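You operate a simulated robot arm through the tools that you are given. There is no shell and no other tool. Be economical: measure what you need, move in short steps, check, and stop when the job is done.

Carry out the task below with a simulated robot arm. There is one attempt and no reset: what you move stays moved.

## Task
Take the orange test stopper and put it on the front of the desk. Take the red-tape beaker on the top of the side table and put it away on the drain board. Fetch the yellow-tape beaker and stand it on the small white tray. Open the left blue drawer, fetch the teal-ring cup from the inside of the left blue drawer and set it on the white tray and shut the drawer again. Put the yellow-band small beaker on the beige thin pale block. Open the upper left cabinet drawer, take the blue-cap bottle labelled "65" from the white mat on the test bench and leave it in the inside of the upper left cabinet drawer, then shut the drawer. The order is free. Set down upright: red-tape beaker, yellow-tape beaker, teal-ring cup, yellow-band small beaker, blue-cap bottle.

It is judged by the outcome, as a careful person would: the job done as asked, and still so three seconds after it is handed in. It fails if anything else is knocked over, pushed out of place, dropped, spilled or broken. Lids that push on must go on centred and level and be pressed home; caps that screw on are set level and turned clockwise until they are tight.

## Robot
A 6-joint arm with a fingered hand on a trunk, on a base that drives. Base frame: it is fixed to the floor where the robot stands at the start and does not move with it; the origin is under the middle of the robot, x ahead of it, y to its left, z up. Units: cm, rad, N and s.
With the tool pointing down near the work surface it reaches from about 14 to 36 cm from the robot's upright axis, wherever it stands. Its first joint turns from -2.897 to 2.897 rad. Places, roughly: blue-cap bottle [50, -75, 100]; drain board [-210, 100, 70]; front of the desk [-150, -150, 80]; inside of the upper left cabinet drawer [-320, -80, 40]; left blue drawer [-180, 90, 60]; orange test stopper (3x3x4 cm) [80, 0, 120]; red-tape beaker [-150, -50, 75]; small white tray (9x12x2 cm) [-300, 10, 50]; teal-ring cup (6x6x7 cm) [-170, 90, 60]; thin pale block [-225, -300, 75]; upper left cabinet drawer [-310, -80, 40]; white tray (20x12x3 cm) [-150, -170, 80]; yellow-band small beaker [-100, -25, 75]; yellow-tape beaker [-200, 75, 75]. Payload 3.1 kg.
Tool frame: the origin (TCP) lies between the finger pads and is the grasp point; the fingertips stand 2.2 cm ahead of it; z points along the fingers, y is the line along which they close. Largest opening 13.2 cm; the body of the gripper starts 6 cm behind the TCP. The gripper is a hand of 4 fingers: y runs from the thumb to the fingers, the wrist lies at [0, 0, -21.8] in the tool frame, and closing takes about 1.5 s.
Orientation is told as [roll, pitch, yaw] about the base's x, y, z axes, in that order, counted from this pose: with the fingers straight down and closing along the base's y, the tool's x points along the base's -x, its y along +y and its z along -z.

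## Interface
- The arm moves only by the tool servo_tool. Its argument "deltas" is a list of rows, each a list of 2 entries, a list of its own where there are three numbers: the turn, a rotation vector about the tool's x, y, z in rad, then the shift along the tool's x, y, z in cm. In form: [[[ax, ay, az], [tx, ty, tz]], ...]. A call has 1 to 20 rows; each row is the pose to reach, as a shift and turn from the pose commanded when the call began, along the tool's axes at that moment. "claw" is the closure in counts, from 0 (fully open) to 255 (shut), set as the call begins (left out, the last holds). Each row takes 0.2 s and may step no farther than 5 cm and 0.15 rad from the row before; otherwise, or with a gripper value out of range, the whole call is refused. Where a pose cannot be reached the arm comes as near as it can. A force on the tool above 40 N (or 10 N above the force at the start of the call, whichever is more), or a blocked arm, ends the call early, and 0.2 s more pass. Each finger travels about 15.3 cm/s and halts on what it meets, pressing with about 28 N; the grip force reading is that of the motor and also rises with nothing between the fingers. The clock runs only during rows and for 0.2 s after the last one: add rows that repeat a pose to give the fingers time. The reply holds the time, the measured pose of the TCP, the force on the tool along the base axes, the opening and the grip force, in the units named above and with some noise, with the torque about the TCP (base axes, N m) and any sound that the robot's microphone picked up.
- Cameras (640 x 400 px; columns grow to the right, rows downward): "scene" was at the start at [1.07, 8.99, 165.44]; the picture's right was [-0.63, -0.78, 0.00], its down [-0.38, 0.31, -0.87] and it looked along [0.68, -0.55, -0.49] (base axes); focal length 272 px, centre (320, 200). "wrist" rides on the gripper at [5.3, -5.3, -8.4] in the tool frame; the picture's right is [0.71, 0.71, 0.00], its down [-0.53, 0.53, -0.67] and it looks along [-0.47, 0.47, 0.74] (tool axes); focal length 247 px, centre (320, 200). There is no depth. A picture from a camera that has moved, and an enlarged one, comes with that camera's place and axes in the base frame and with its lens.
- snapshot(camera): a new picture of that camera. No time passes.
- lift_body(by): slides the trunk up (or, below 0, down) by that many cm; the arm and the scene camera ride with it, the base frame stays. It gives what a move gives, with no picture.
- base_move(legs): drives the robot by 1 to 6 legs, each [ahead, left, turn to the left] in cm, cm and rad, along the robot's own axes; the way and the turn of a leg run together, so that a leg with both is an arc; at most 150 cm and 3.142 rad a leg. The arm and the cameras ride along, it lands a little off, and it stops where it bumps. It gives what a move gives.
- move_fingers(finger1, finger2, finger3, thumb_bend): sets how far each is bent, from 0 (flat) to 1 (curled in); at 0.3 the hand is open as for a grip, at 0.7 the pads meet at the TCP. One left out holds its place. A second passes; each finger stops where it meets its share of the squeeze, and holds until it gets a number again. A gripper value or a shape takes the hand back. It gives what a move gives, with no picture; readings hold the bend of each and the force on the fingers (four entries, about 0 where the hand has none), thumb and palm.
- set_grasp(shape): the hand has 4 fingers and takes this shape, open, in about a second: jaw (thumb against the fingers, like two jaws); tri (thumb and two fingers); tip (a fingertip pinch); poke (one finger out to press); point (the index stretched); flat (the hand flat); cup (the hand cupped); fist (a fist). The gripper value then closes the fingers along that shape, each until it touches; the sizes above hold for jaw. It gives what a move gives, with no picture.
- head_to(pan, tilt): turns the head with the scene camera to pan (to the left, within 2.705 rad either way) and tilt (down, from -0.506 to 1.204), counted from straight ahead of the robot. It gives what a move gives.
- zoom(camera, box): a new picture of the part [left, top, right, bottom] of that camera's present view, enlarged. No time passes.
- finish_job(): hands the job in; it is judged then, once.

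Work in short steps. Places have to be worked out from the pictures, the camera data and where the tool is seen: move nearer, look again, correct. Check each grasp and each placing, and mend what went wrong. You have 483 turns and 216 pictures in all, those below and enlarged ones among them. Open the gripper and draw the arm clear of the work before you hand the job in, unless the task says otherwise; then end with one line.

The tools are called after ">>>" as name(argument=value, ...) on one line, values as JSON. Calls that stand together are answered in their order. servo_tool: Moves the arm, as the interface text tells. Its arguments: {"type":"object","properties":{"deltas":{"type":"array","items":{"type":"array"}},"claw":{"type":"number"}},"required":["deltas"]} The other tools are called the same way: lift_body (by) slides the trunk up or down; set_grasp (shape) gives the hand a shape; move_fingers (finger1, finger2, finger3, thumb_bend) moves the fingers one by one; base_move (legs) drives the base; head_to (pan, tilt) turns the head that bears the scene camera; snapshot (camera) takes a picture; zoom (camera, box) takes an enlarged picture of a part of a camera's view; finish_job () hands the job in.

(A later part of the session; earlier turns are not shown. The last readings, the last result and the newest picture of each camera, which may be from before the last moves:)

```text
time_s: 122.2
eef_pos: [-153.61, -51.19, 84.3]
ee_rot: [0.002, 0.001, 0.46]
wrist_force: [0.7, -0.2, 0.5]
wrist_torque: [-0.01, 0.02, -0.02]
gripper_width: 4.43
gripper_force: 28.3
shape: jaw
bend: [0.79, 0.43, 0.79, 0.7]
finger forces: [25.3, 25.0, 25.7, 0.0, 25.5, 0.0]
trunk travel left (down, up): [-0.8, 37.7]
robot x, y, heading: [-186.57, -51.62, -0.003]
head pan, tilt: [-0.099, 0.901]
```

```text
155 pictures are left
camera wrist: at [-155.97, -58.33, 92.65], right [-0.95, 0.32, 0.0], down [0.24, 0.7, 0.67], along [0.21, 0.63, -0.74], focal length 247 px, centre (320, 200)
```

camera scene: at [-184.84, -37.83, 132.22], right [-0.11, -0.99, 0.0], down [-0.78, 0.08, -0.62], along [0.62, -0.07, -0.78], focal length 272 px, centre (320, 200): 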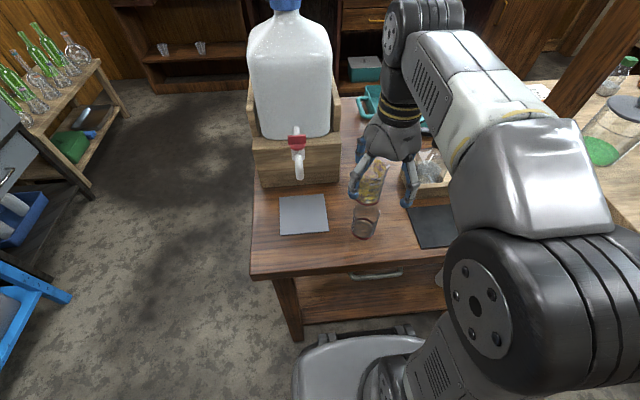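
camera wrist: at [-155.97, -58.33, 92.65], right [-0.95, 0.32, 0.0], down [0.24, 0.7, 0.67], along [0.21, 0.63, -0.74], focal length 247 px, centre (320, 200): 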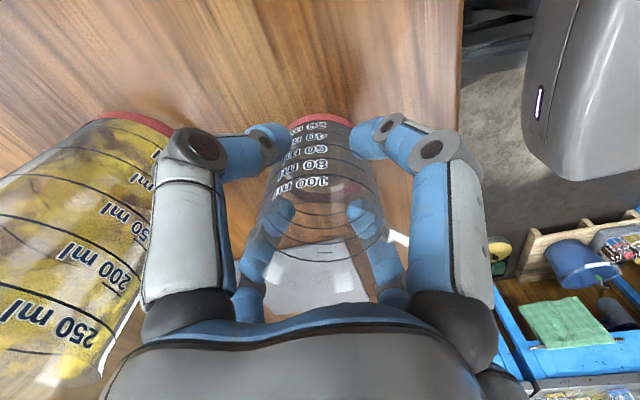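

Gripped well. Lift straight up.

>>> servo_tool(deltas=[[[0, 0, 0], [0, 0, -4]], [[0, 0, 0], [0, 0, -8]], [[0, 0, 0], [0, 0, -12]], [[0, 0, 0], [0, 0, -16]], [[0, 0, 0], [0, 0, -20]]])

>>> snapshot(camera="scene")

```text
time_s: 123.4
eef_pos: [-153.35, -51.21, 104.21]
ee_rot: [0.003, -0.002, 0.459]
wrist_force: [0.6, 0.2, -0.8]
wrist_torque: [0.02, 0.03, 0.01]
gripper_width: 4.42
gripper_force: 28.2
shape: jaw
bend: [0.79, 0.43, 0.79, 0.7]
finger forces: [25.2, 25.1, 26.3, 0.1, 25.5, 0.0]
trunk travel left (down, up): [-0.8, 37.7]
robot x, y, heading: [-186.39, -51.84, -0.004]
head pan, tilt: [-0.099, 0.901]
```

```text
154 pictures are left
camera scene: at [-184.82, -37.84, 132.22], right [-0.11, -0.99, 0.0], down [-0.78, 0.08, -0.62], along [0.62, -0.07, -0.78], focal length 272 px, centre (320, 200)
```

scene: 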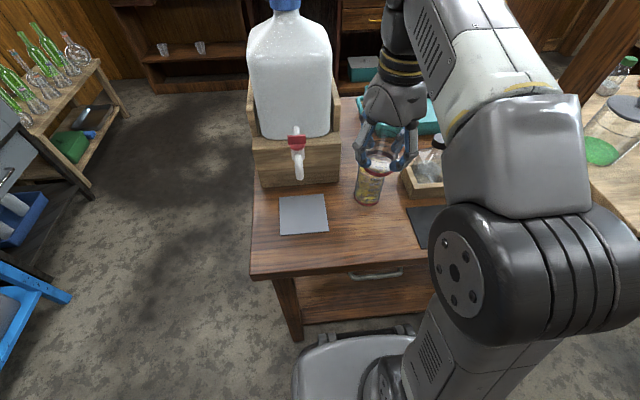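

Back off, turn to face the sink (+y), and approach part way.

>>> base_move(legs=[[-24, 0, 0], [0, 0, 1.57], [74, 0, 0]])

>>> head_to(pan=0, tilt=0.7)

>>> snapshot(camera="scene")

```text
time_s: 132.6
eef_pos: [-212.98, 54.08, 104.23]
ee_rot: [0.003, -0.001, 2.052]
wrist_force: [0.1, -0.7, -0.9]
wrist_torque: [-0.02, -0.01, 0.01]
gripper_width: 4.41
gripper_force: 27.8
shape: jaw
bend: [0.79, 0.43, 0.79, 0.7]
finger forces: [24.7, 25.1, 27.9, 0.0, 25.4, 0.1]
trunk travel left (down, up): [-0.8, 37.7]
robot x, y, heading: [-211.59, 21.18, 1.584]
head pan, tilt: [-0.099, 0.901]
```

```text
time_s: 133.3
eef_pos: [-212.94, 53.84, 104.24]
ee_rot: [0.002, 0.0, 2.051]
wrist_force: [-1.2, 0.3, -1.3]
wrist_torque: [-0.02, 0.01, -0.04]
gripper_width: 4.4
gripper_force: 28.1
shape: jaw
bend: [0.79, 0.43, 0.79, 0.7]
finger forces: [24.7, 25.0, 27.8, 0.0, 25.4, 0.0]
trunk travel left (down, up): [-0.8, 37.7]
robot x, y, heading: [-212.03, 20.72, 1.582]
head pan, tilt: [0.0, 0.7]
```

```text
153 pictures are left
camera scene: at [-226.52, 23.19, 133.83], right [1.0, 0.01, 0.0], down [0.01, -0.64, -0.76], along [-0.01, 0.76, -0.64], focal length 272 px, centre (320, 200)
```

scene: 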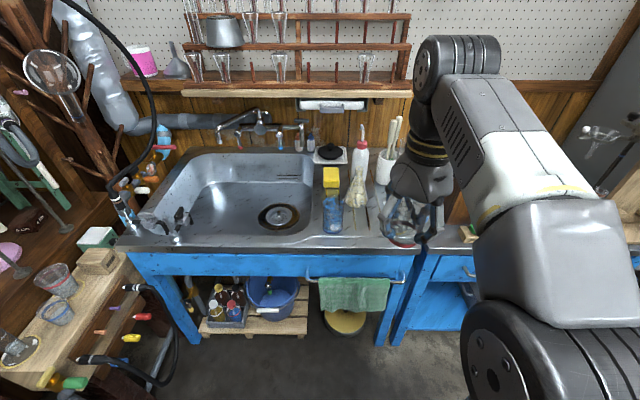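

>>> zoom(camera="scene", box=[290, 120, 470, 260])

>>> snapshot(camera="wrist")

```text
2.86 times, centred on (380, 190) of scene
camera zoom: at [-226.52, 23.19, 133.83], right [1.0, 0.01, 0.0], down [0.01, -0.64, -0.76], along [-0.01, 0.76, -0.64], focal length 778 px, centre (149, 229)
```

zoom: 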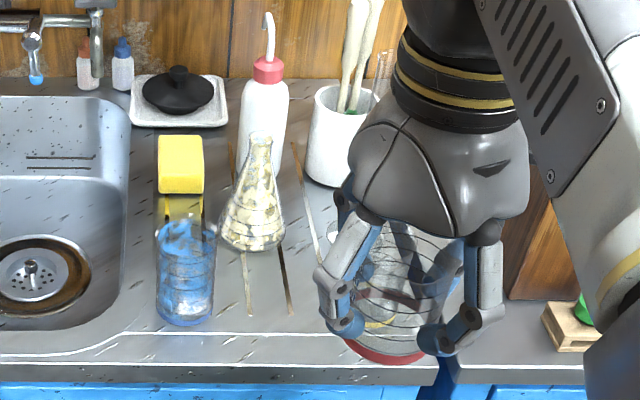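

```text
151 pictures are left
camera wrist: at [-205.8, 51.76, 112.55], right [-0.3, -0.95, 0.0], down [-0.71, 0.22, 0.67], along [-0.64, 0.2, -0.74], focal length 247 px, centre (320, 200)
```

wrist: 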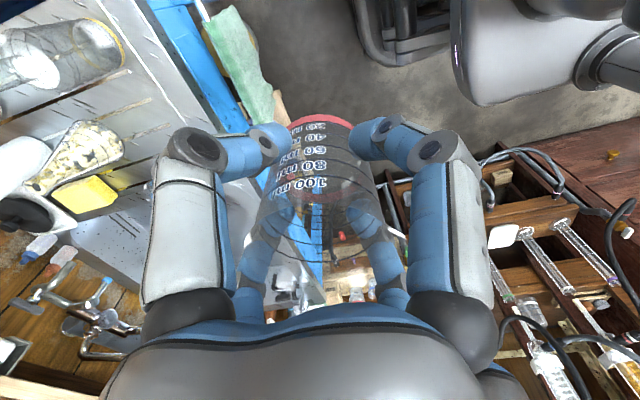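

By triangulating the stained beaker from two views, the drain-board surface is at z≈72. Target spot (−213.7, 84), between stained beaker (−223.4,83) and yellow-tape beaker (−204,82). I rotate the hand, lower a bit, and drive in.

>>> servo_tool(deltas=[[[0, 0, -0.1], [0, 0, 3]], [[0, 0, -0.2], [0, 0, 6]], [[0, 0, -0.31], [0, 0, 8]]])

>>> base_move(legs=[[25.5, 0, 0]])

>>> snapshot(camera="wrist")

>>> head_to(pan=-0.15, tilt=0.9)

>>> snapshot(camera="scene")

```text
time_s: 134.1
eef_pos: [-212.94, 54.11, 96.08]
ee_rot: [0.002, -0.002, 2.361]
wrist_force: [0.0, 0.0, -0.7]
wrist_torque: [0.0, -0.04, 0.01]
gripper_width: 4.38
gripper_force: 27.8
shape: jaw
bend: [0.79, 0.43, 0.44, 0.7]
finger forces: [24.7, 25.0, 28.8, 0.0, 25.4, 0.0]
trunk travel left (down, up): [-0.8, 37.7]
robot x, y, heading: [-211.56, 20.88, 1.582]
head pan, tilt: [0.0, 0.7]
```

```text
time_s: 136.0
eef_pos: [-213.35, 79.15, 96.18]
ee_rot: [0.002, 0.001, 2.36]
wrist_force: [-0.5, 0.0, -0.4]
wrist_torque: [0.0, 0.03, 0.0]
gripper_width: 4.37
gripper_force: 27.6
shape: jaw
bend: [0.79, 0.43, 0.44, 0.7]
finger forces: [24.6, 25.1, 28.8, 0.0, 25.4, 0.1]
trunk travel left (down, up): [-0.8, 37.7]
robot x, y, heading: [-211.68, 45.74, 1.58]
head pan, tilt: [0.0, 0.7]
```

```text
150 pictures are left
camera wrist: at [-205.75, 79.27, 104.52], right [0.0, -1.0, 0.0], down [-0.74, 0.0, 0.67], along [-0.67, 0.0, -0.74], focal length 247 px, centre (320, 200)
```

wrist: 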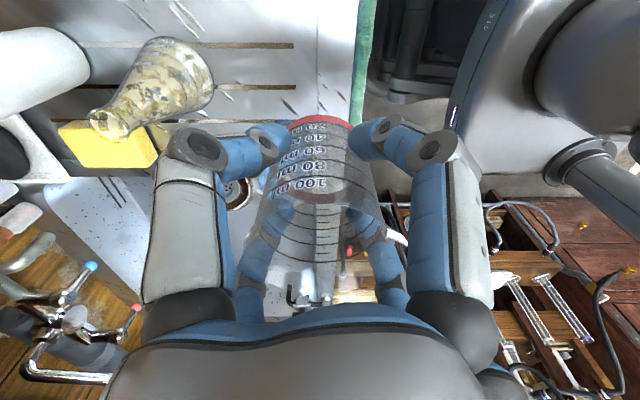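

```text
time_s: 136.7
eef_pos: [-213.15, 79.28, 96.17]
ee_rot: [0.002, 0.002, 2.361]
wrist_force: [-0.2, 0.6, -0.6]
wrist_torque: [0.0, 0.0, 0.0]
gripper_width: 4.41
gripper_force: 27.3
shape: jaw
bend: [0.79, 0.43, 0.44, 0.7]
finger forces: [24.6, 25.0, 28.8, 0.1, 25.3, 0.0]
trunk travel left (down, up): [-0.8, 37.7]
robot x, y, heading: [-211.88, 45.84, 1.58]
head pan, tilt: [-0.15, 0.901]
```

```text
149 pictures are left
camera scene: at [-225.68, 47.28, 132.22], right [0.99, -0.14, 0.0], down [-0.11, -0.78, -0.62], along [0.09, 0.62, -0.78], focal length 272 px, centre (320, 200)
```

scene: 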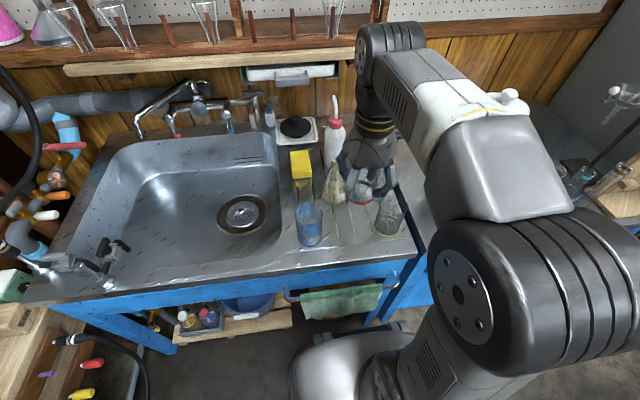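

Clear view: target spot (−213.1, 84), free ~6 cm either side to neighbours' edges. I move forward over it and lower to just above the surface.

>>> servo_tool(deltas=[[[0, 0, 0], [-1.7, -1.7, 2]], [[0, 0, 0], [-3.3, -3.3, 5]], [[0, 0, 0], [-3.3, -3.3, 9]], [[0, 0, 0], [-3.3, -3.3, 13]], [[0, 0, 0], [-3.3, -3.3, 16]]])

>>> zoom(camera="scene", box=[280, 130, 440, 270])

>>> snapshot(camera="wrist")

```text
time_s: 137.9
eef_pos: [-213.22, 83.87, 80.16]
ee_rot: [0.002, -0.002, 2.361]
wrist_force: [0.2, 0.2, -0.8]
wrist_torque: [-0.02, 0.02, -0.02]
gripper_width: 4.35
gripper_force: 27.4
shape: jaw
bend: [0.79, 0.43, 0.44, 0.7]
finger forces: [24.5, 25.1, 29.7, 0.0, 25.5, 0.0]
trunk travel left (down, up): [-0.8, 37.7]
robot x, y, heading: [-211.74, 46.19, 1.587]
head pan, tilt: [-0.15, 0.901]
```

```text
2.86 times, centred on (360, 200) of scene
camera zoom: at [-225.68, 47.3, 132.22], right [0.99, -0.14, 0.0], down [-0.11, -0.78, -0.62], along [0.09, 0.61, -0.78], focal length 778 px, centre (206, 200)
```

zoom: 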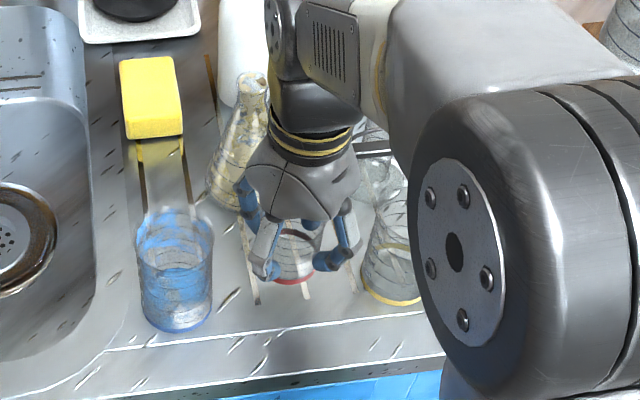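

```text
147 pictures are left
camera wrist: at [-205.7, 83.85, 88.54], right [0.0, -1.0, 0.0], down [-0.74, 0.0, 0.67], along [-0.67, 0.0, -0.74], focal length 247 px, centre (320, 200)
```

wrist: 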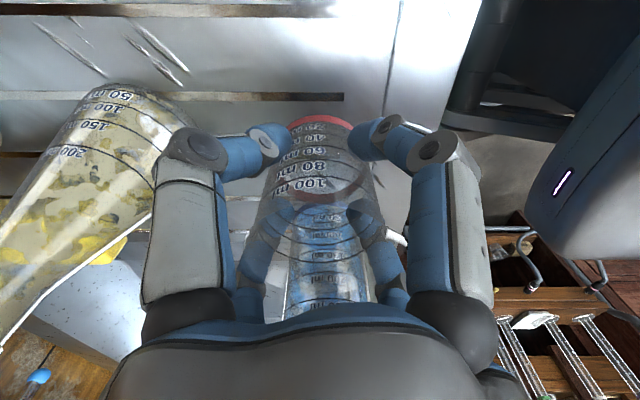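

Clear. Lower gently.

>>> servo_tool(deltas=[[[0, 0, 0], [0, 0, 0.7]], [[0, 0, 0], [0, 0, 1.4]], [[0, 0, 0], [0, 0, 1.9]]])

>>> servo_tool(deltas=[[[0, 0, 0], [0, 0, 0.3]], [[0, 0, 0], [0, 0, 0.6]]])

```text
time_s: 138.7
eef_pos: [-213.3, 83.84, 78.39]
ee_rot: [0.003, -0.001, 2.359]
wrist_force: [0.7, -0.5, 0.1]
wrist_torque: [0.01, 0.0, 0.01]
gripper_width: 4.38
gripper_force: 27.9
shape: jaw
bend: [0.79, 0.43, 0.44, 0.7]
finger forces: [24.6, 25.0, 29.7, 0.0, 25.4, 0.1]
trunk travel left (down, up): [-0.8, 37.7]
robot x, y, heading: [-211.65, 45.96, 1.581]
head pan, tilt: [-0.15, 0.901]
```

```text
time_s: 139.3
eef_pos: [-213.24, 83.82, 77.62]
ee_rot: [0.002, 0.001, 2.361]
wrist_force: [-0.2, 0.0, -0.2]
wrist_torque: [-0.05, 0.02, 0.02]
gripper_width: 4.39
gripper_force: 27.9
shape: jaw
bend: [0.79, 0.43, 0.44, 0.7]
finger forces: [24.5, 25.1, 29.8, 0.0, 25.5, 0.0]
trunk travel left (down, up): [-0.8, 37.7]
robot x, y, heading: [-211.97, 45.63, 1.588]
head pan, tilt: [-0.15, 0.901]
```

>>> servo_tool(deltas=[[[0, 0, 0], [0, 0, 0.25]], [[0, 0, 0], [0, 0, 0.5]], [[0, 0, 0], [0, 0, 0.75]]])

>>> zoom(camera="scene", box=[310, 160, 410, 250])

```text
time_s: 140.1
eef_pos: [-213.25, 84.0, 76.98]
ee_rot: [0.002, 0.001, 2.361]
wrist_force: [-0.5, -0.1, -1.6]
wrist_torque: [0.0, 0.0, -0.02]
gripper_width: 4.34
gripper_force: 28.3
shape: jaw
bend: [0.79, 0.43, 0.44, 0.7]
finger forces: [24.4, 25.2, 29.7, 0.0, 25.3, 0.1]
trunk travel left (down, up): [-0.8, 37.7]
robot x, y, heading: [-212.33, 46.09, 1.581]
head pan, tilt: [-0.15, 0.901]
```

```text
4.44 times, centred on (360, 205) of scene
camera zoom: at [-225.68, 47.28, 132.22], right [0.99, -0.14, 0.0], down [-0.11, -0.78, -0.62], along [0.09, 0.62, -0.78], focal length 1209 px, centre (142, 178)
```

zoom: 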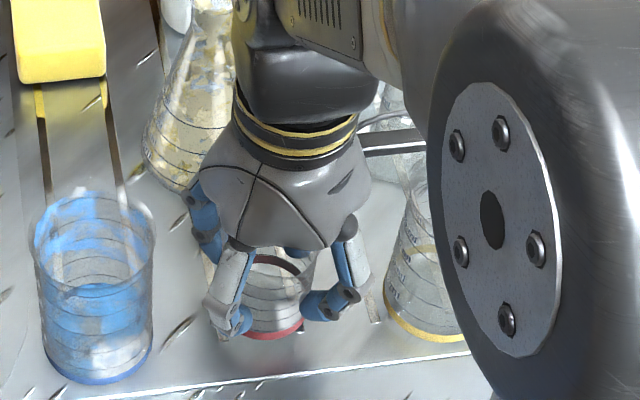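

>>> servo_tool(deltas=[[[0, 0, 0], [0, 0, 0.25]], [[0, 0, 0], [0, 0, 0.5]], [[0, 0, 0], [0, 0, 0.75]], [[0, 0, 0], [0, 0, 1.0]]])

```text
time_s: 141.1
eef_pos: [-213.42, 83.95, 76.13]
ee_rot: [-0.002, -0.005, 2.36]
wrist_force: [0.3, -1.0, 20.3]
wrist_torque: [0.05, 0.1, 0.0]
gripper_width: 4.41
gripper_force: 28.3
shape: jaw
bend: [0.8, 0.8, 0.44, 0.7]
finger forces: [26.6, 27.4, 30.9, 0.0, 28.1, 0.0]
trunk travel left (down, up): [-0.8, 37.7]
robot x, y, heading: [-212.35, 45.85, 1.585]
head pan, tilt: [-0.15, 0.901]
```

Contact at TCP 76.1. Release with a moderate opening and rise.

>>> servo_tool(deltas=[[[0, 0, 0], [0, 0, -0.1]], [[0, 0, 0], [0, 0, -0.1]], [[0, 0, 0], [0, 0, -0.1]], [[0, 0, 0], [0, 0, -0.1]], [[0, 0, 0], [0, 0, -0.1]]], claw=110)

>>> snapshot(camera="wrist")

```text
time_s: 142.3
eef_pos: [-213.41, 83.73, 76.07]
ee_rot: [0.001, -0.001, 2.362]
wrist_force: [0.3, -0.2, -0.5]
wrist_torque: [-0.02, 0.0, 0.01]
gripper_width: 7.46
gripper_force: 0.2
shape: jaw
bend: [0.33, 0.33, 0.33, 0.7]
finger forces: [0.0, 0.0, 0.0, 0.1, 0.1, 0.0]
trunk travel left (down, up): [-0.8, 37.7]
robot x, y, heading: [-212.1, 46.03, 1.587]
head pan, tilt: [-0.15, 0.901]
```

```text
145 pictures are left
camera wrist: at [-205.79, 83.86, 84.35], right [0.0, -1.0, 0.0], down [-0.74, 0.0, 0.67], along [-0.67, 0.0, -0.74], focal length 247 px, centre (320, 200)
```

wrist: 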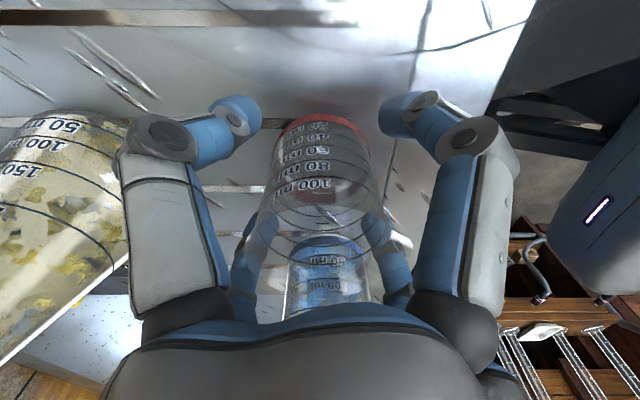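

Free. Rise straight up and look.

>>> servo_tool(deltas=[[[0, 0, 0], [0, 0, -3]], [[0, 0, 0], [0, 0, -6]], [[0, 0, 0], [0, 0, -10]], [[0, 0, 0], [0, 0, -14]], [[0, 0, 0], [0, 0, -18]], [[0, 0, 0], [0, 0, -22]]])

>>> zoom(camera="scene", box=[280, 130, 440, 270])

>>> snapshot(camera="wrist")

```text
time_s: 143.7
eef_pos: [-213.53, 83.68, 97.81]
ee_rot: [0.002, -0.001, 2.361]
wrist_force: [0.4, 0.1, 0.3]
wrist_torque: [-0.01, -0.02, 0.0]
gripper_width: 7.47
gripper_force: 0.0
shape: jaw
bend: [0.33, 0.33, 0.33, 0.7]
finger forces: [0.0, 0.0, 0.0, 0.0, 0.0, 0.1]
trunk travel left (down, up): [-0.8, 37.7]
robot x, y, heading: [-211.91, 46.11, 1.584]
head pan, tilt: [-0.15, 0.901]
```

```text
2.86 times, centred on (360, 200) of scene
camera zoom: at [-225.68, 47.27, 132.22], right [0.99, -0.14, 0.0], down [-0.11, -0.78, -0.62], along [0.09, 0.62, -0.78], focal length 778 px, centre (206, 200)
```

zoom: 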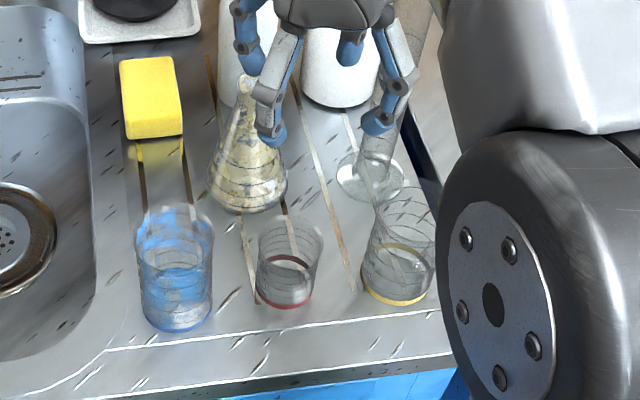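

```text
143 pictures are left
camera wrist: at [-205.91, 83.67, 106.23], right [0.0, -1.0, 0.0], down [-0.74, 0.0, 0.67], along [-0.67, 0.0, -0.74], focal length 247 px, centre (320, 200)
```

wrist: 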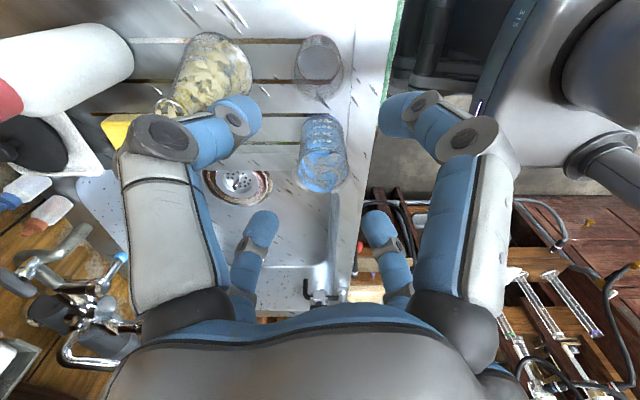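

Red beaker stands upright. But I must verify its class: zoom on the yellow-tape beaker's graduations versus the red one.

>>> zoom(camera="scene", box=[335, 190, 400, 245])

>>> zoom(camera="scene", box=[285, 190, 350, 250])

```text
7.27 times, centred on (368, 218) of scene
camera zoom: at [-225.68, 47.27, 132.22], right [0.99, -0.14, 0.0], down [-0.11, -0.78, -0.62], along [0.09, 0.62, -0.78], focal length 1979 px, centre (-26, 73)
```

zoom: 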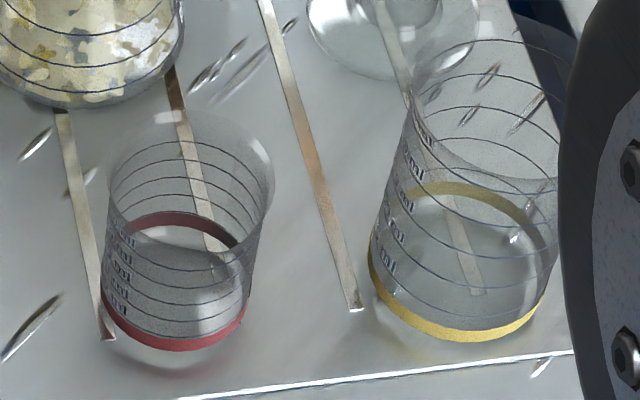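

```text
6.67 times, centred on (318, 220) of scene
camera zoom: at [-225.68, 47.27, 132.22], right [0.99, -0.14, 0.0], down [-0.11, -0.78, -0.62], along [0.09, 0.62, -0.78], focal length 1814 px, centre (337, 67)
```

zoom: 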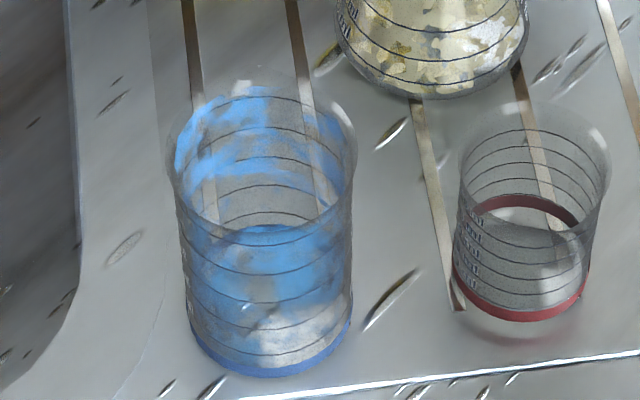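

The yellow-tape beaker is the larger (250 ml) class, so the small 100 ml red one may be a "small beaker". I look at the yellow-band small beaker on the side table to compare.

>>> head_to(pan=-2.13, tilt=0.4)

>>> snapshot(camera="scene")

```text
time_s: 145.6
eef_pos: [-213.44, 83.78, 97.8]
ee_rot: [0.002, -0.003, 2.362]
wrist_force: [-0.3, -0.2, 0.0]
wrist_torque: [0.02, 0.0, -0.01]
gripper_width: 7.47
gripper_force: 0.1
shape: jaw
bend: [0.33, 0.33, 0.33, 0.7]
finger forces: [0.0, 0.0, 0.0, 0.0, 0.0, 0.0]
trunk travel left (down, up): [-0.8, 37.7]
robot x, y, heading: [-211.69, 46.05, 1.588]
head pan, tilt: [-2.129, 0.4]
```

```text
140 pictures are left
camera scene: at [-218.8, 34.98, 136.52], right [-0.52, -0.85, 0.0], down [-0.33, 0.2, -0.92], along [0.79, -0.48, -0.39], focal length 272 px, centre (320, 200)
```

scene: 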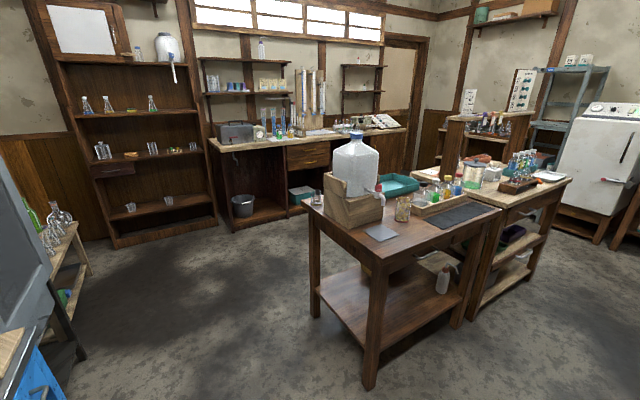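

>>> zoom(camera="scene", box=[300, 180, 420, 250])

```text
5.33 times, centred on (360, 215) of scene
camera zoom: at [-218.8, 34.98, 136.52], right [-0.52, -0.85, 0.0], down [-0.33, 0.2, -0.92], along [0.79, -0.48, -0.39], focal length 1451 px, centre (107, 120)
```

zoom: 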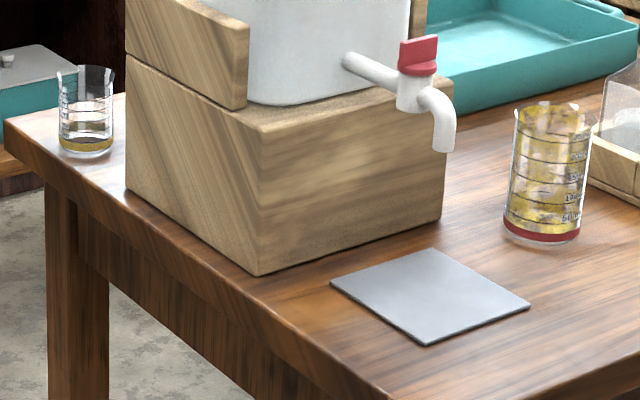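

The yellow-band "small beaker" is the same 100 ml model as the small red one, while the yellow-tape beaker matches the large ones. So the true red-tape beaker is the large one at about (−143,−54); I must return the small one to its exact original place. Regrasp it.

>>> servo_tool(deltas=[[[0, 0, 0], [0, 0, 4]], [[0, 0, 0], [0, 0, 8]], [[0, 0, 0], [0, 0, 12]], [[0, 0, 0], [0, 0, 16]], [[0, 0, 0], [0, 0, 19]], [[0, 0, 0], [0, 0, 21.5]]], claw=95)

>>> servo_tool(deltas=[[[0, 0, 0], [0, 0, 0]], [[0, 0, 0], [0, 0, 0]], [[0, 0, 0], [0, 0, 0]], [[0, 0, 0], [0, 0, 0]], [[0, 0, 0], [0, 0, 0]], [[0, 0, 0], [0, 0, 0]]], claw=255)

>>> snapshot(camera="wrist")

```text
time_s: 147.0
eef_pos: [-213.38, 83.76, 76.44]
ee_rot: [0.003, -0.002, 2.361]
wrist_force: [0.2, 0.0, 0.2]
wrist_torque: [0.01, 0.0, 0.01]
gripper_width: 8.24
gripper_force: 0.1
shape: jaw
bend: [0.31, 0.31, 0.31, 0.7]
finger forces: [0.0, 0.0, 0.0, 0.0, 0.0, 0.1]
trunk travel left (down, up): [-0.8, 37.7]
robot x, y, heading: [-211.91, 45.85, 1.585]
head pan, tilt: [-2.129, 0.4]
```

```text
time_s: 148.4
eef_pos: [-213.45, 83.79, 76.44]
ee_rot: [0.002, 0.0, 2.361]
wrist_force: [0.2, 0.5, 0.3]
wrist_torque: [-0.01, 0.03, 0.02]
gripper_width: 4.49
gripper_force: 27.7
shape: jaw
bend: [0.79, 0.79, 0.79, 0.7]
finger forces: [24.7, 25.5, 25.7, 0.0, 25.6, 0.0]
trunk travel left (down, up): [-0.8, 37.7]
robot x, y, heading: [-212.08, 45.74, 1.579]
head pan, tilt: [-2.129, 0.4]
```

```text
138 pictures are left
camera wrist: at [-205.87, 83.78, 84.78], right [0.0, -1.0, 0.0], down [-0.74, 0.0, 0.67], along [-0.67, 0.0, -0.74], focal length 247 px, centre (320, 200)
```

wrist: 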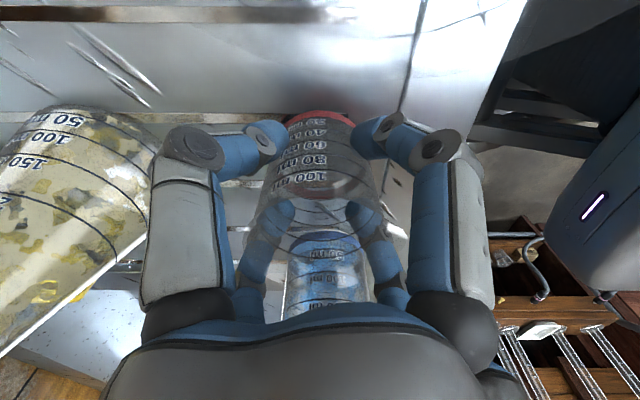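

Regripped. Lift and return the way I came.

>>> servo_tool(deltas=[[[0, 0, 0], [0, 0, -4]], [[0, 0, 0], [0, 0, -8]], [[0, 0, 0], [0, 0, -12]], [[0, 0, 0], [0, 0, -16]], [[0, 0, 0], [0, 0, -20]], [[0, 0, 0], [0, 0, -25]], [[0, 0, 0], [0, 0, -29]]])

>>> base_move(legs=[[-98, 0, 0], [0, 0, -1.585]])

>>> head_to(pan=0, tilt=0.8)

>>> snapshot(camera="scene")

```text
time_s: 150.0
eef_pos: [-213.17, 84.05, 105.56]
ee_rot: [0.001, 0.0, 2.36]
wrist_force: [0.4, 0.1, -1.3]
wrist_torque: [0.02, -0.02, -0.01]
gripper_width: 4.48
gripper_force: 28.1
shape: jaw
bend: [0.79, 0.79, 0.44, 0.7]
finger forces: [24.4, 25.3, 28.7, 0.0, 25.6, 0.0]
trunk travel left (down, up): [-0.8, 37.7]
robot x, y, heading: [-212.39, 46.24, 1.583]
head pan, tilt: [-2.129, 0.4]
```

```text
time_s: 158.9
eef_pos: [-172.54, -50.68, 105.62]
ee_rot: [-0.002, -0.001, 0.803]
wrist_force: [-1.0, -0.5, -0.4]
wrist_torque: [0.04, -0.02, -0.03]
gripper_width: 4.5
gripper_force: 27.7
shape: jaw
bend: [0.79, 0.79, 0.44, 0.7]
finger forces: [24.4, 25.2, 28.5, 0.1, 25.7, 0.1]
trunk travel left (down, up): [-0.8, 37.7]
robot x, y, heading: [-211.13, -52.27, 0.02]
head pan, tilt: [-2.129, 0.4]
```

```text
time_s: 161.0
eef_pos: [-172.55, -50.72, 105.67]
ee_rot: [0.0, -0.002, 0.802]
wrist_force: [-0.4, 0.0, -0.9]
wrist_torque: [0.04, 0.01, -0.01]
gripper_width: 4.47
gripper_force: 28.0
shape: jaw
bend: [0.79, 0.79, 0.44, 0.7]
finger forces: [24.3, 25.2, 28.6, 0.1, 25.6, 0.0]
trunk travel left (down, up): [-0.8, 37.7]
robot x, y, heading: [-210.65, -52.24, 0.027]
head pan, tilt: [0.0, 0.799]
```

```text
137 pictures are left
camera scene: at [-208.81, -37.69, 133.01], right [0.02, -1.0, 0.0], down [-0.72, -0.02, -0.7], along [0.7, 0.02, -0.72], focal length 272 px, centre (320, 200)
```

scene: 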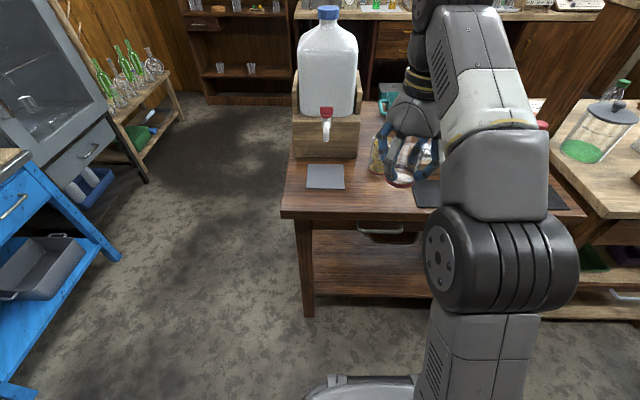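

>>> base_move(legs=[[19, -1.2, -0.024]])

```text
time_s: 162.5
eef_pos: [-153.29, -52.74, 105.58]
ee_rot: [0.002, -0.001, 0.779]
wrist_force: [-0.1, 0.5, -0.6]
wrist_torque: [0.02, 0.01, 0.03]
gripper_width: 4.48
gripper_force: 27.7
shape: jaw
bend: [0.79, 0.79, 0.44, 0.7]
finger forces: [24.3, 25.2, 28.6, 0.0, 25.6, 0.0]
trunk travel left (down, up): [-0.8, 37.7]
robot x, y, heading: [-191.5, -53.95, 0.002]
head pan, tilt: [0.0, 0.799]
```

Align position and yaw to the original, then lower.

>>> servo_tool(deltas=[[[0, 0, 0.12], [-0.95, 1.24, 1]], [[0, 0, 0.24], [-0.95, 1.24, 4]], [[0, 0, 0.32], [-0.95, 1.24, 8]], [[0, 0, 0.32], [-0.95, 1.24, 12]], [[0, 0, 0.32], [-0.95, 1.24, 16]], [[0, 0, 0.32], [-0.95, 1.24, 19]]])

>>> snapshot(camera="wrist")

```text
time_s: 163.9
eef_pos: [-153.39, -51.23, 86.56]
ee_rot: [0.0, -0.003, 0.458]
wrist_force: [-0.8, -0.1, -0.8]
wrist_torque: [0.0, 0.04, 0.01]
gripper_width: 4.49
gripper_force: 28.2
shape: jaw
bend: [0.79, 0.79, 0.44, 0.7]
finger forces: [24.3, 25.2, 29.1, 0.0, 25.7, 0.0]
trunk travel left (down, up): [-0.8, 37.7]
robot x, y, heading: [-191.53, -53.38, 0.002]
head pan, tilt: [0.0, 0.799]
```

```text
136 pictures are left
camera wrist: at [-155.89, -58.33, 94.92], right [-0.95, 0.32, 0.0], down [0.24, 0.7, 0.67], along [0.22, 0.63, -0.74], focal length 247 px, centre (320, 200)
```

wrist: 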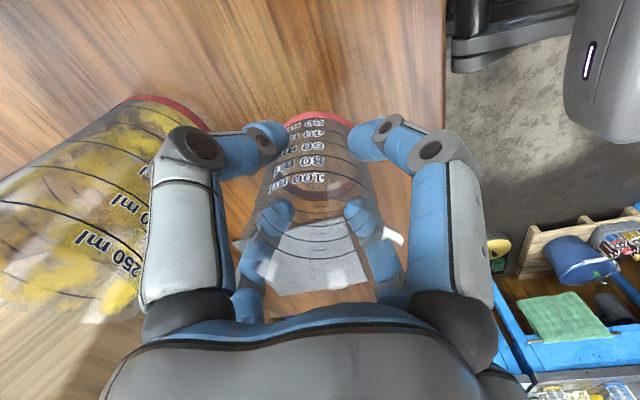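

Matches the original view. Lower to contact and release.

>>> servo_tool(deltas=[[[0, 0, 0], [0, 0, 0.6]], [[0, 0, 0], [0, 0, 1.2]], [[0, 0, 0], [0, 0, 1.7]], [[0, 0, 0], [0, 0, 2.0]], [[0, 0, 0], [0, 0, 2.2]]])

```text
time_s: 165.1
eef_pos: [-153.33, -51.08, 84.38]
ee_rot: [0.003, -0.001, 0.459]
wrist_force: [-0.1, 0.5, -0.9]
wrist_torque: [0.02, 0.02, 0.0]
gripper_width: 4.48
gripper_force: 28.2
shape: jaw
bend: [0.79, 0.79, 0.44, 0.7]
finger forces: [24.3, 25.2, 29.3, 0.0, 25.6, 0.0]
trunk travel left (down, up): [-0.8, 37.7]
robot x, y, heading: [-191.21, -53.23, -0.003]
head pan, tilt: [0.0, 0.799]
```

>>> servo_tool(deltas=[[[0, 0, 0], [0, 0, 0.2]], [[0, 0, 0], [0, 0, 0.4]], [[0, 0, 0], [0, 0, 0.6]], [[0, 0, 0], [0, 0, 0.8]]])

```text
time_s: 166.1
eef_pos: [-153.43, -50.98, 84.15]
ee_rot: [-0.005, -0.017, 0.459]
wrist_force: [-6.8, 0.8, 22.5]
wrist_torque: [-0.05, 0.06, 0.0]
gripper_width: 4.55
gripper_force: 27.4
shape: jaw
bend: [0.8, 0.8, 0.44, 0.7]
finger forces: [29.6, 30.6, 29.9, 0.0, 30.6, 0.1]
trunk travel left (down, up): [-0.8, 37.7]
robot x, y, heading: [-191.44, -53.36, 0.001]
head pan, tilt: [0.0, 0.799]
stopped in row 4: the force on the tool passed its limit at 43 N (the readings are from after the stop); the commanded pose is now the measured one
```

>>> servo_tool(deltas=[[[0, 0, 0], [0, 0, -0.15]], [[0, 0, 0], [0, 0, -0.15]]])

>>> servo_tool(deltas=[[[0, 0, 0], [0, 0, 0]], [[0, 0, 0], [0, 0, 0]], [[0, 0, 0], [0, 0, 0]], [[0, 0, 0], [0, 0, 0]], [[0, 0, 0], [0, 0, 0]]], claw=90)

>>> servo_tool(deltas=[[[0, 0, 0], [0, 0, -3]], [[0, 0, 0], [0, 0, -6]], [[0, 0, 0], [0, 0, -10]], [[0, 0, 0], [0, 0, -14]], [[0, 0, 0], [0, 0, -18]], [[0, 0, 0], [0, 0, -22]]])

>>> zoom(camera="scene", box=[300, 120, 440, 230])

>>> snapshot(camera="wrist")

```text
time_s: 166.7
eef_pos: [-153.42, -51.22, 84.26]
ee_rot: [-0.004, -0.013, 0.459]
wrist_force: [-6.6, 1.8, 18.5]
wrist_torque: [-0.01, 0.05, -0.05]
gripper_width: 4.58
gripper_force: 28.5
shape: jaw
bend: [0.8, 0.8, 0.44, 0.7]
finger forces: [29.1, 30.7, 30.1, 0.1, 30.0, 0.0]
trunk travel left (down, up): [-0.8, 37.7]
robot x, y, heading: [-191.35, -53.55, 0.001]
head pan, tilt: [0.0, 0.799]
```

```text
time_s: 167.9
eef_pos: [-153.29, -51.08, 84.09]
ee_rot: [-0.005, -0.012, 0.459]
wrist_force: [-0.2, 0.1, -0.4]
wrist_torque: [-0.01, 0.02, -0.01]
gripper_width: 8.51
gripper_force: 0.0
shape: jaw
bend: [0.3, 0.3, 0.3, 0.7]
finger forces: [0.0, 0.0, 0.0, 0.0, 0.1, 0.0]
trunk travel left (down, up): [-0.8, 37.7]
robot x, y, heading: [-191.13, -53.32, -0.001]
head pan, tilt: [0.0, 0.799]
```

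```text
time_s: 169.3
eef_pos: [-153.64, -50.98, 106.08]
ee_rot: [-0.004, -0.011, 0.459]
wrist_force: [-0.2, -0.3, -0.2]
wrist_torque: [-0.03, 0.0, 0.0]
gripper_width: 8.49
gripper_force: 0.1
shape: jaw
bend: [0.3, 0.3, 0.3, 0.7]
finger forces: [0.0, 0.0, 0.0, 0.0, 0.0, 0.0]
trunk travel left (down, up): [-0.8, 37.7]
robot x, y, heading: [-190.97, -53.34, 0.004]
head pan, tilt: [0.0, 0.799]
```

```text
3.64 times, centred on (370, 175) of scene
camera zoom: at [-189.24, -38.69, 133.01], right [0.0, -1.0, 0.0], down [-0.72, 0.0, -0.7], along [0.7, 0.0, -0.72], focal length 990 px, centre (138, 291)
```

zoom: 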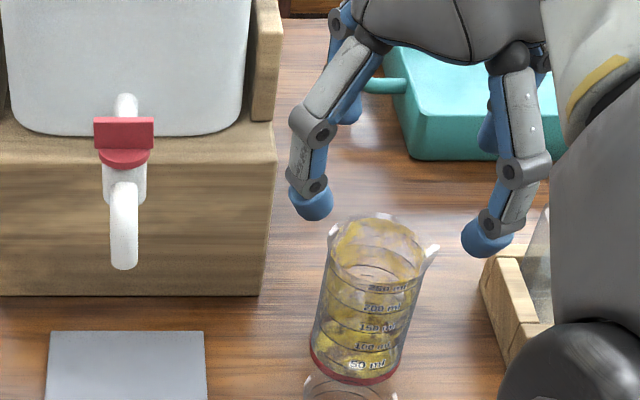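

```text
134 pictures are left
camera wrist: at [-156.1, -58.19, 114.35], right [-0.95, 0.32, -0.01], down [0.23, 0.7, 0.67], along [0.22, 0.63, -0.74], focal length 247 px, centre (320, 200)
```

wrist: 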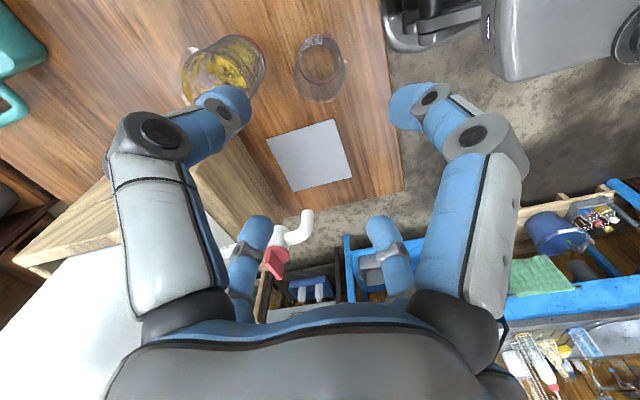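

Small red is back in place. Now the large red-tape beaker at about (−144.2,−54). I drive 7 cm closer and centre over it.

>>> base_move(legs=[[7, 0, 0]])

>>> servo_tool(deltas=[[[0, 0, 0], [-0.4, -2, 0]], [[0, 0, 0], [-0.8, -3.8, 2]], [[0, 0, 0], [-0.8, -3.8, 6]]], claw=50)

>>> snapshot(camera="wrist")

>>> snapshot(camera="scene")

```text
time_s: 170.4
eef_pos: [-147.65, -51.05, 105.88]
ee_rot: [-0.003, -0.011, 0.458]
wrist_force: [0.1, 1.0, -0.3]
wrist_torque: [-0.02, -0.01, 0.01]
gripper_width: 8.49
gripper_force: 0.0
shape: jaw
bend: [0.3, 0.3, 0.3, 0.7]
finger forces: [0.0, 0.1, 0.1, 0.1, 0.0, 0.0]
trunk travel left (down, up): [-0.8, 37.7]
robot x, y, heading: [-185.66, -53.24, -0.004]
head pan, tilt: [0.0, 0.799]
stopped in leg 1: the robot was blocked; the commanded pose is now the measured one
```

```text
time_s: 171.2
eef_pos: [-145.14, -53.92, 99.91]
ee_rot: [-0.002, -0.012, 0.456]
wrist_force: [1.0, -0.9, -0.1]
wrist_torque: [0.01, -0.01, 0.01]
gripper_width: 10.57
gripper_force: 0.1
shape: jaw
bend: [0.25, 0.25, 0.25, 0.47]
finger forces: [0.1, 0.1, 0.0, 0.0, 0.1, 0.1]
out of reach, approached as far as the arm can: row 1
trunk travel left (down, up): [-0.8, 37.7]
robot x, y, heading: [-185.27, -53.28, 0.002]
head pan, tilt: [0.0, 0.799]
```

```text
133 pictures are left
camera wrist: at [-147.77, -61.12, 108.29], right [-0.95, 0.32, -0.01], down [0.23, 0.7, 0.67], along [0.22, 0.63, -0.74], focal length 247 px, centre (320, 200)
```

wrist: 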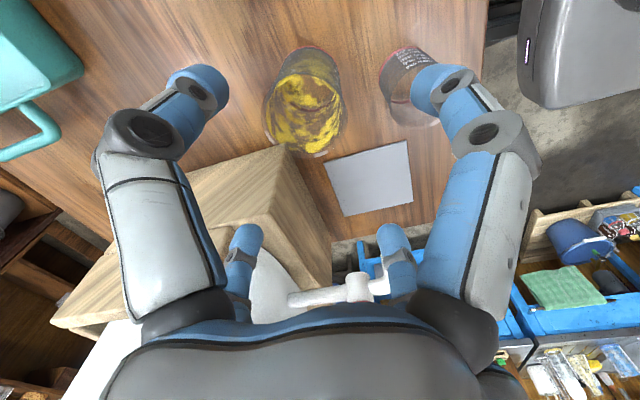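

```text
132 pictures are left
camera scene: at [-183.33, -38.69, 133.01], right [0.0, -1.0, 0.0], down [-0.72, 0.0, -0.7], along [0.7, 0.0, -0.72], focal length 272 px, centre (320, 200)
```

scene: 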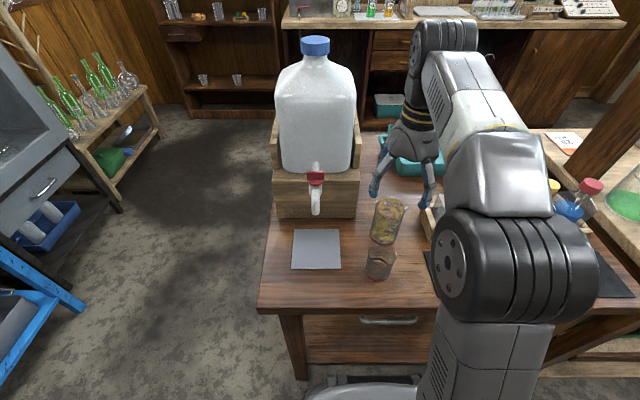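

Beaker centre refined to about (−144.3,−54.6). I centre and descend to grip height.

>>> servo_tool(deltas=[[[0, 0, 0], [-0.4, -0.9, 2]], [[0, 0, 0], [-0.4, -0.9, 5]], [[0, 0, 0], [-0.4, -0.9, 8]]])

>>> snapshot(camera="wrist")

>>> zoom(camera="scene", box=[340, 150, 460, 290])

```text
time_s: 172.1
eef_pos: [-144.36, -54.6, 91.79]
ee_rot: [-0.004, -0.012, 0.458]
wrist_force: [-0.1, -0.6, 0.3]
wrist_torque: [0.03, 0.01, -0.04]
gripper_width: 10.59
gripper_force: 0.1
shape: jaw
bend: [0.25, 0.25, 0.25, 0.47]
finger forces: [0.1, 0.1, 0.0, 0.1, 0.0, 0.0]
trunk travel left (down, up): [-0.8, 37.7]
robot x, y, heading: [-185.46, -53.18, -0.003]
head pan, tilt: [0.0, 0.799]
```

```text
131 pictures are left
camera wrist: at [-146.92, -61.82, 100.13], right [-0.95, 0.32, -0.01], down [0.23, 0.7, 0.67], along [0.22, 0.63, -0.74], focal length 247 px, centre (320, 200)
```

wrist: 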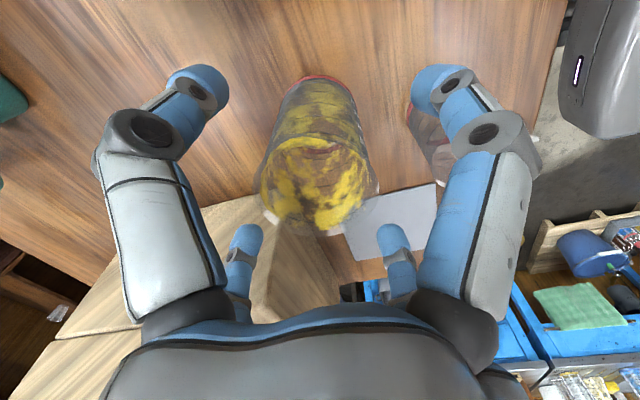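

```text
2.86 times, centred on (400, 220) of scene
camera zoom: at [-183.33, -38.69, 133.01], right [0.0, -1.0, 0.0], down [-0.72, 0.0, -0.7], along [0.7, 0.0, -0.72], focal length 778 px, centre (91, 143)
```

zoom: 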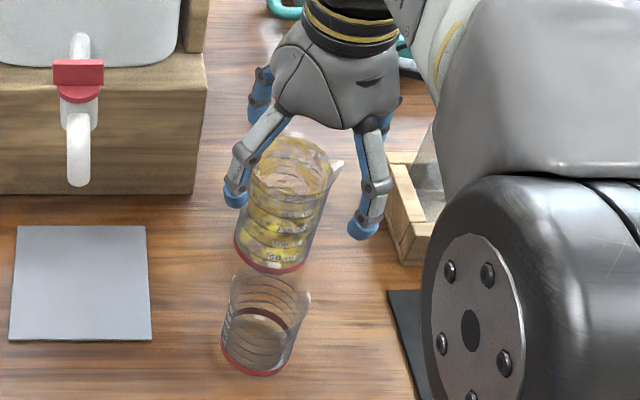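

Centred. Down 5.5 cm and close.

>>> servo_tool(deltas=[[[0, 0, 0], [0, 0, 2]], [[0, 0, 0], [0, 0, 4]], [[0, 0, 0], [0, 0, 5.7]]])

>>> servo_tool(deltas=[[[0, 0, 0], [0, 0, 0]], [[0, 0, 0], [0, 0, 0]], [[0, 0, 0], [0, 0, 0]], [[0, 0, 0], [0, 0, 0]], [[0, 0, 0], [0, 0, 0]], [[0, 0, 0], [0, 0, 0]]], claw=255)

>>> snapshot(camera="wrist")

```text
time_s: 172.8
eef_pos: [-144.17, -54.74, 86.16]
ee_rot: [-0.002, -0.011, 0.458]
wrist_force: [0.0, 0.0, -0.6]
wrist_torque: [-0.01, 0.01, 0.0]
gripper_width: 10.58
gripper_force: 0.1
shape: jaw
bend: [0.25, 0.25, 0.25, 0.47]
finger forces: [0.1, 0.1, 0.0, 0.1, 0.1, 0.0]
trunk travel left (down, up): [-0.8, 37.7]
robot x, y, heading: [-185.4, -53.44, 0.003]
head pan, tilt: [0.0, 0.799]
```

```text
time_s: 174.2
eef_pos: [-144.16, -54.75, 86.18]
ee_rot: [-0.003, -0.011, 0.459]
wrist_force: [-0.5, -0.3, -0.2]
wrist_torque: [-0.03, 0.04, 0.01]
gripper_width: 4.96
gripper_force: 27.9
shape: jaw
bend: [0.79, 0.36, 0.36, 0.7]
finger forces: [24.4, 25.7, 25.6, 0.0, 24.7, 0.0]
trunk travel left (down, up): [-0.8, 37.7]
robot x, y, heading: [-185.51, -53.68, -0.002]
head pan, tilt: [0.0, 0.799]
```

```text
129 pictures are left
camera wrist: at [-146.74, -61.87, 94.52], right [-0.95, 0.32, -0.01], down [0.23, 0.7, 0.67], along [0.22, 0.63, -0.74], focal length 247 px, centre (320, 200)
```

wrist: 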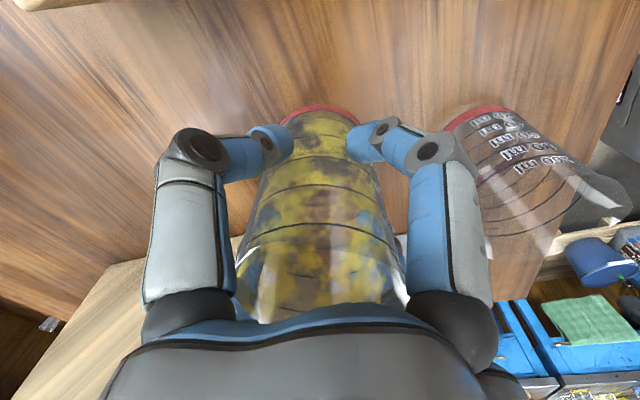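

Gripped. Lift and carry to the sink drain board.

>>> servo_tool(deltas=[[[0, 0, 0], [0, 0, -4]], [[0, 0, 0], [0, 0, -8]], [[0, 0, 0], [0, 0, -12]], [[0, 0, 0], [0, 0, -16]], [[0, 0, 0], [3, 0, -18]]])

>>> base_move(legs=[[-26, 0, 0], [0, 0, 1.57], [74, 0, 0]])

>>> head_to(pan=-0.1, tilt=0.8)

>>> snapshot(camera="scene")

```text
time_s: 175.4
eef_pos: [-147.13, -56.02, 104.33]
ee_rot: [-0.001, -0.01, 0.457]
wrist_force: [0.4, 0.1, -0.9]
wrist_torque: [-0.03, 0.01, 0.01]
gripper_width: 4.91
gripper_force: 28.0
shape: jaw
bend: [0.79, 0.36, 0.36, 0.7]
finger forces: [24.5, 26.4, 26.3, 0.0, 24.4, 0.0]
trunk travel left (down, up): [-0.8, 37.7]
robot x, y, heading: [-185.11, -53.92, -0.003]
head pan, tilt: [0.0, 0.799]
```

```text
time_s: 184.8
eef_pos: [-208.77, 60.46, 104.23]
ee_rot: [-0.004, -0.011, 2.032]
wrist_force: [-0.1, 0.3, -1.8]
wrist_torque: [-0.02, -0.02, -0.03]
gripper_width: 4.9
gripper_force: 28.0
shape: jaw
bend: [0.79, 0.36, 0.36, 0.7]
finger forces: [24.3, 25.8, 26.2, 0.0, 24.4, 0.1]
trunk travel left (down, up): [-0.8, 37.7]
robot x, y, heading: [-211.32, 21.92, 1.568]
head pan, tilt: [0.0, 0.799]
```

```text
time_s: 185.5
eef_pos: [-208.83, 60.41, 104.33]
ee_rot: [-0.003, -0.01, 2.032]
wrist_force: [-0.5, 0.3, -0.3]
wrist_torque: [-0.01, -0.03, 0.01]
gripper_width: 4.91
gripper_force: 27.4
shape: jaw
bend: [0.79, 0.36, 0.36, 0.7]
finger forces: [24.3, 25.7, 26.4, 0.0, 24.4, 0.0]
trunk travel left (down, up): [-0.8, 37.7]
robot x, y, heading: [-211.26, 21.88, 1.573]
head pan, tilt: [-0.099, 0.799]
```

```text
128 pictures are left
camera scene: at [-225.17, 24.03, 133.01], right [1.0, -0.1, 0.0], down [-0.07, -0.71, -0.7], along [0.07, 0.69, -0.72], focal length 272 px, centre (320, 200)
```

scene: 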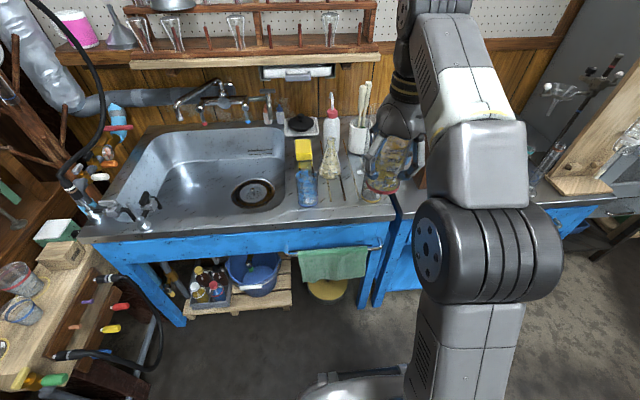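

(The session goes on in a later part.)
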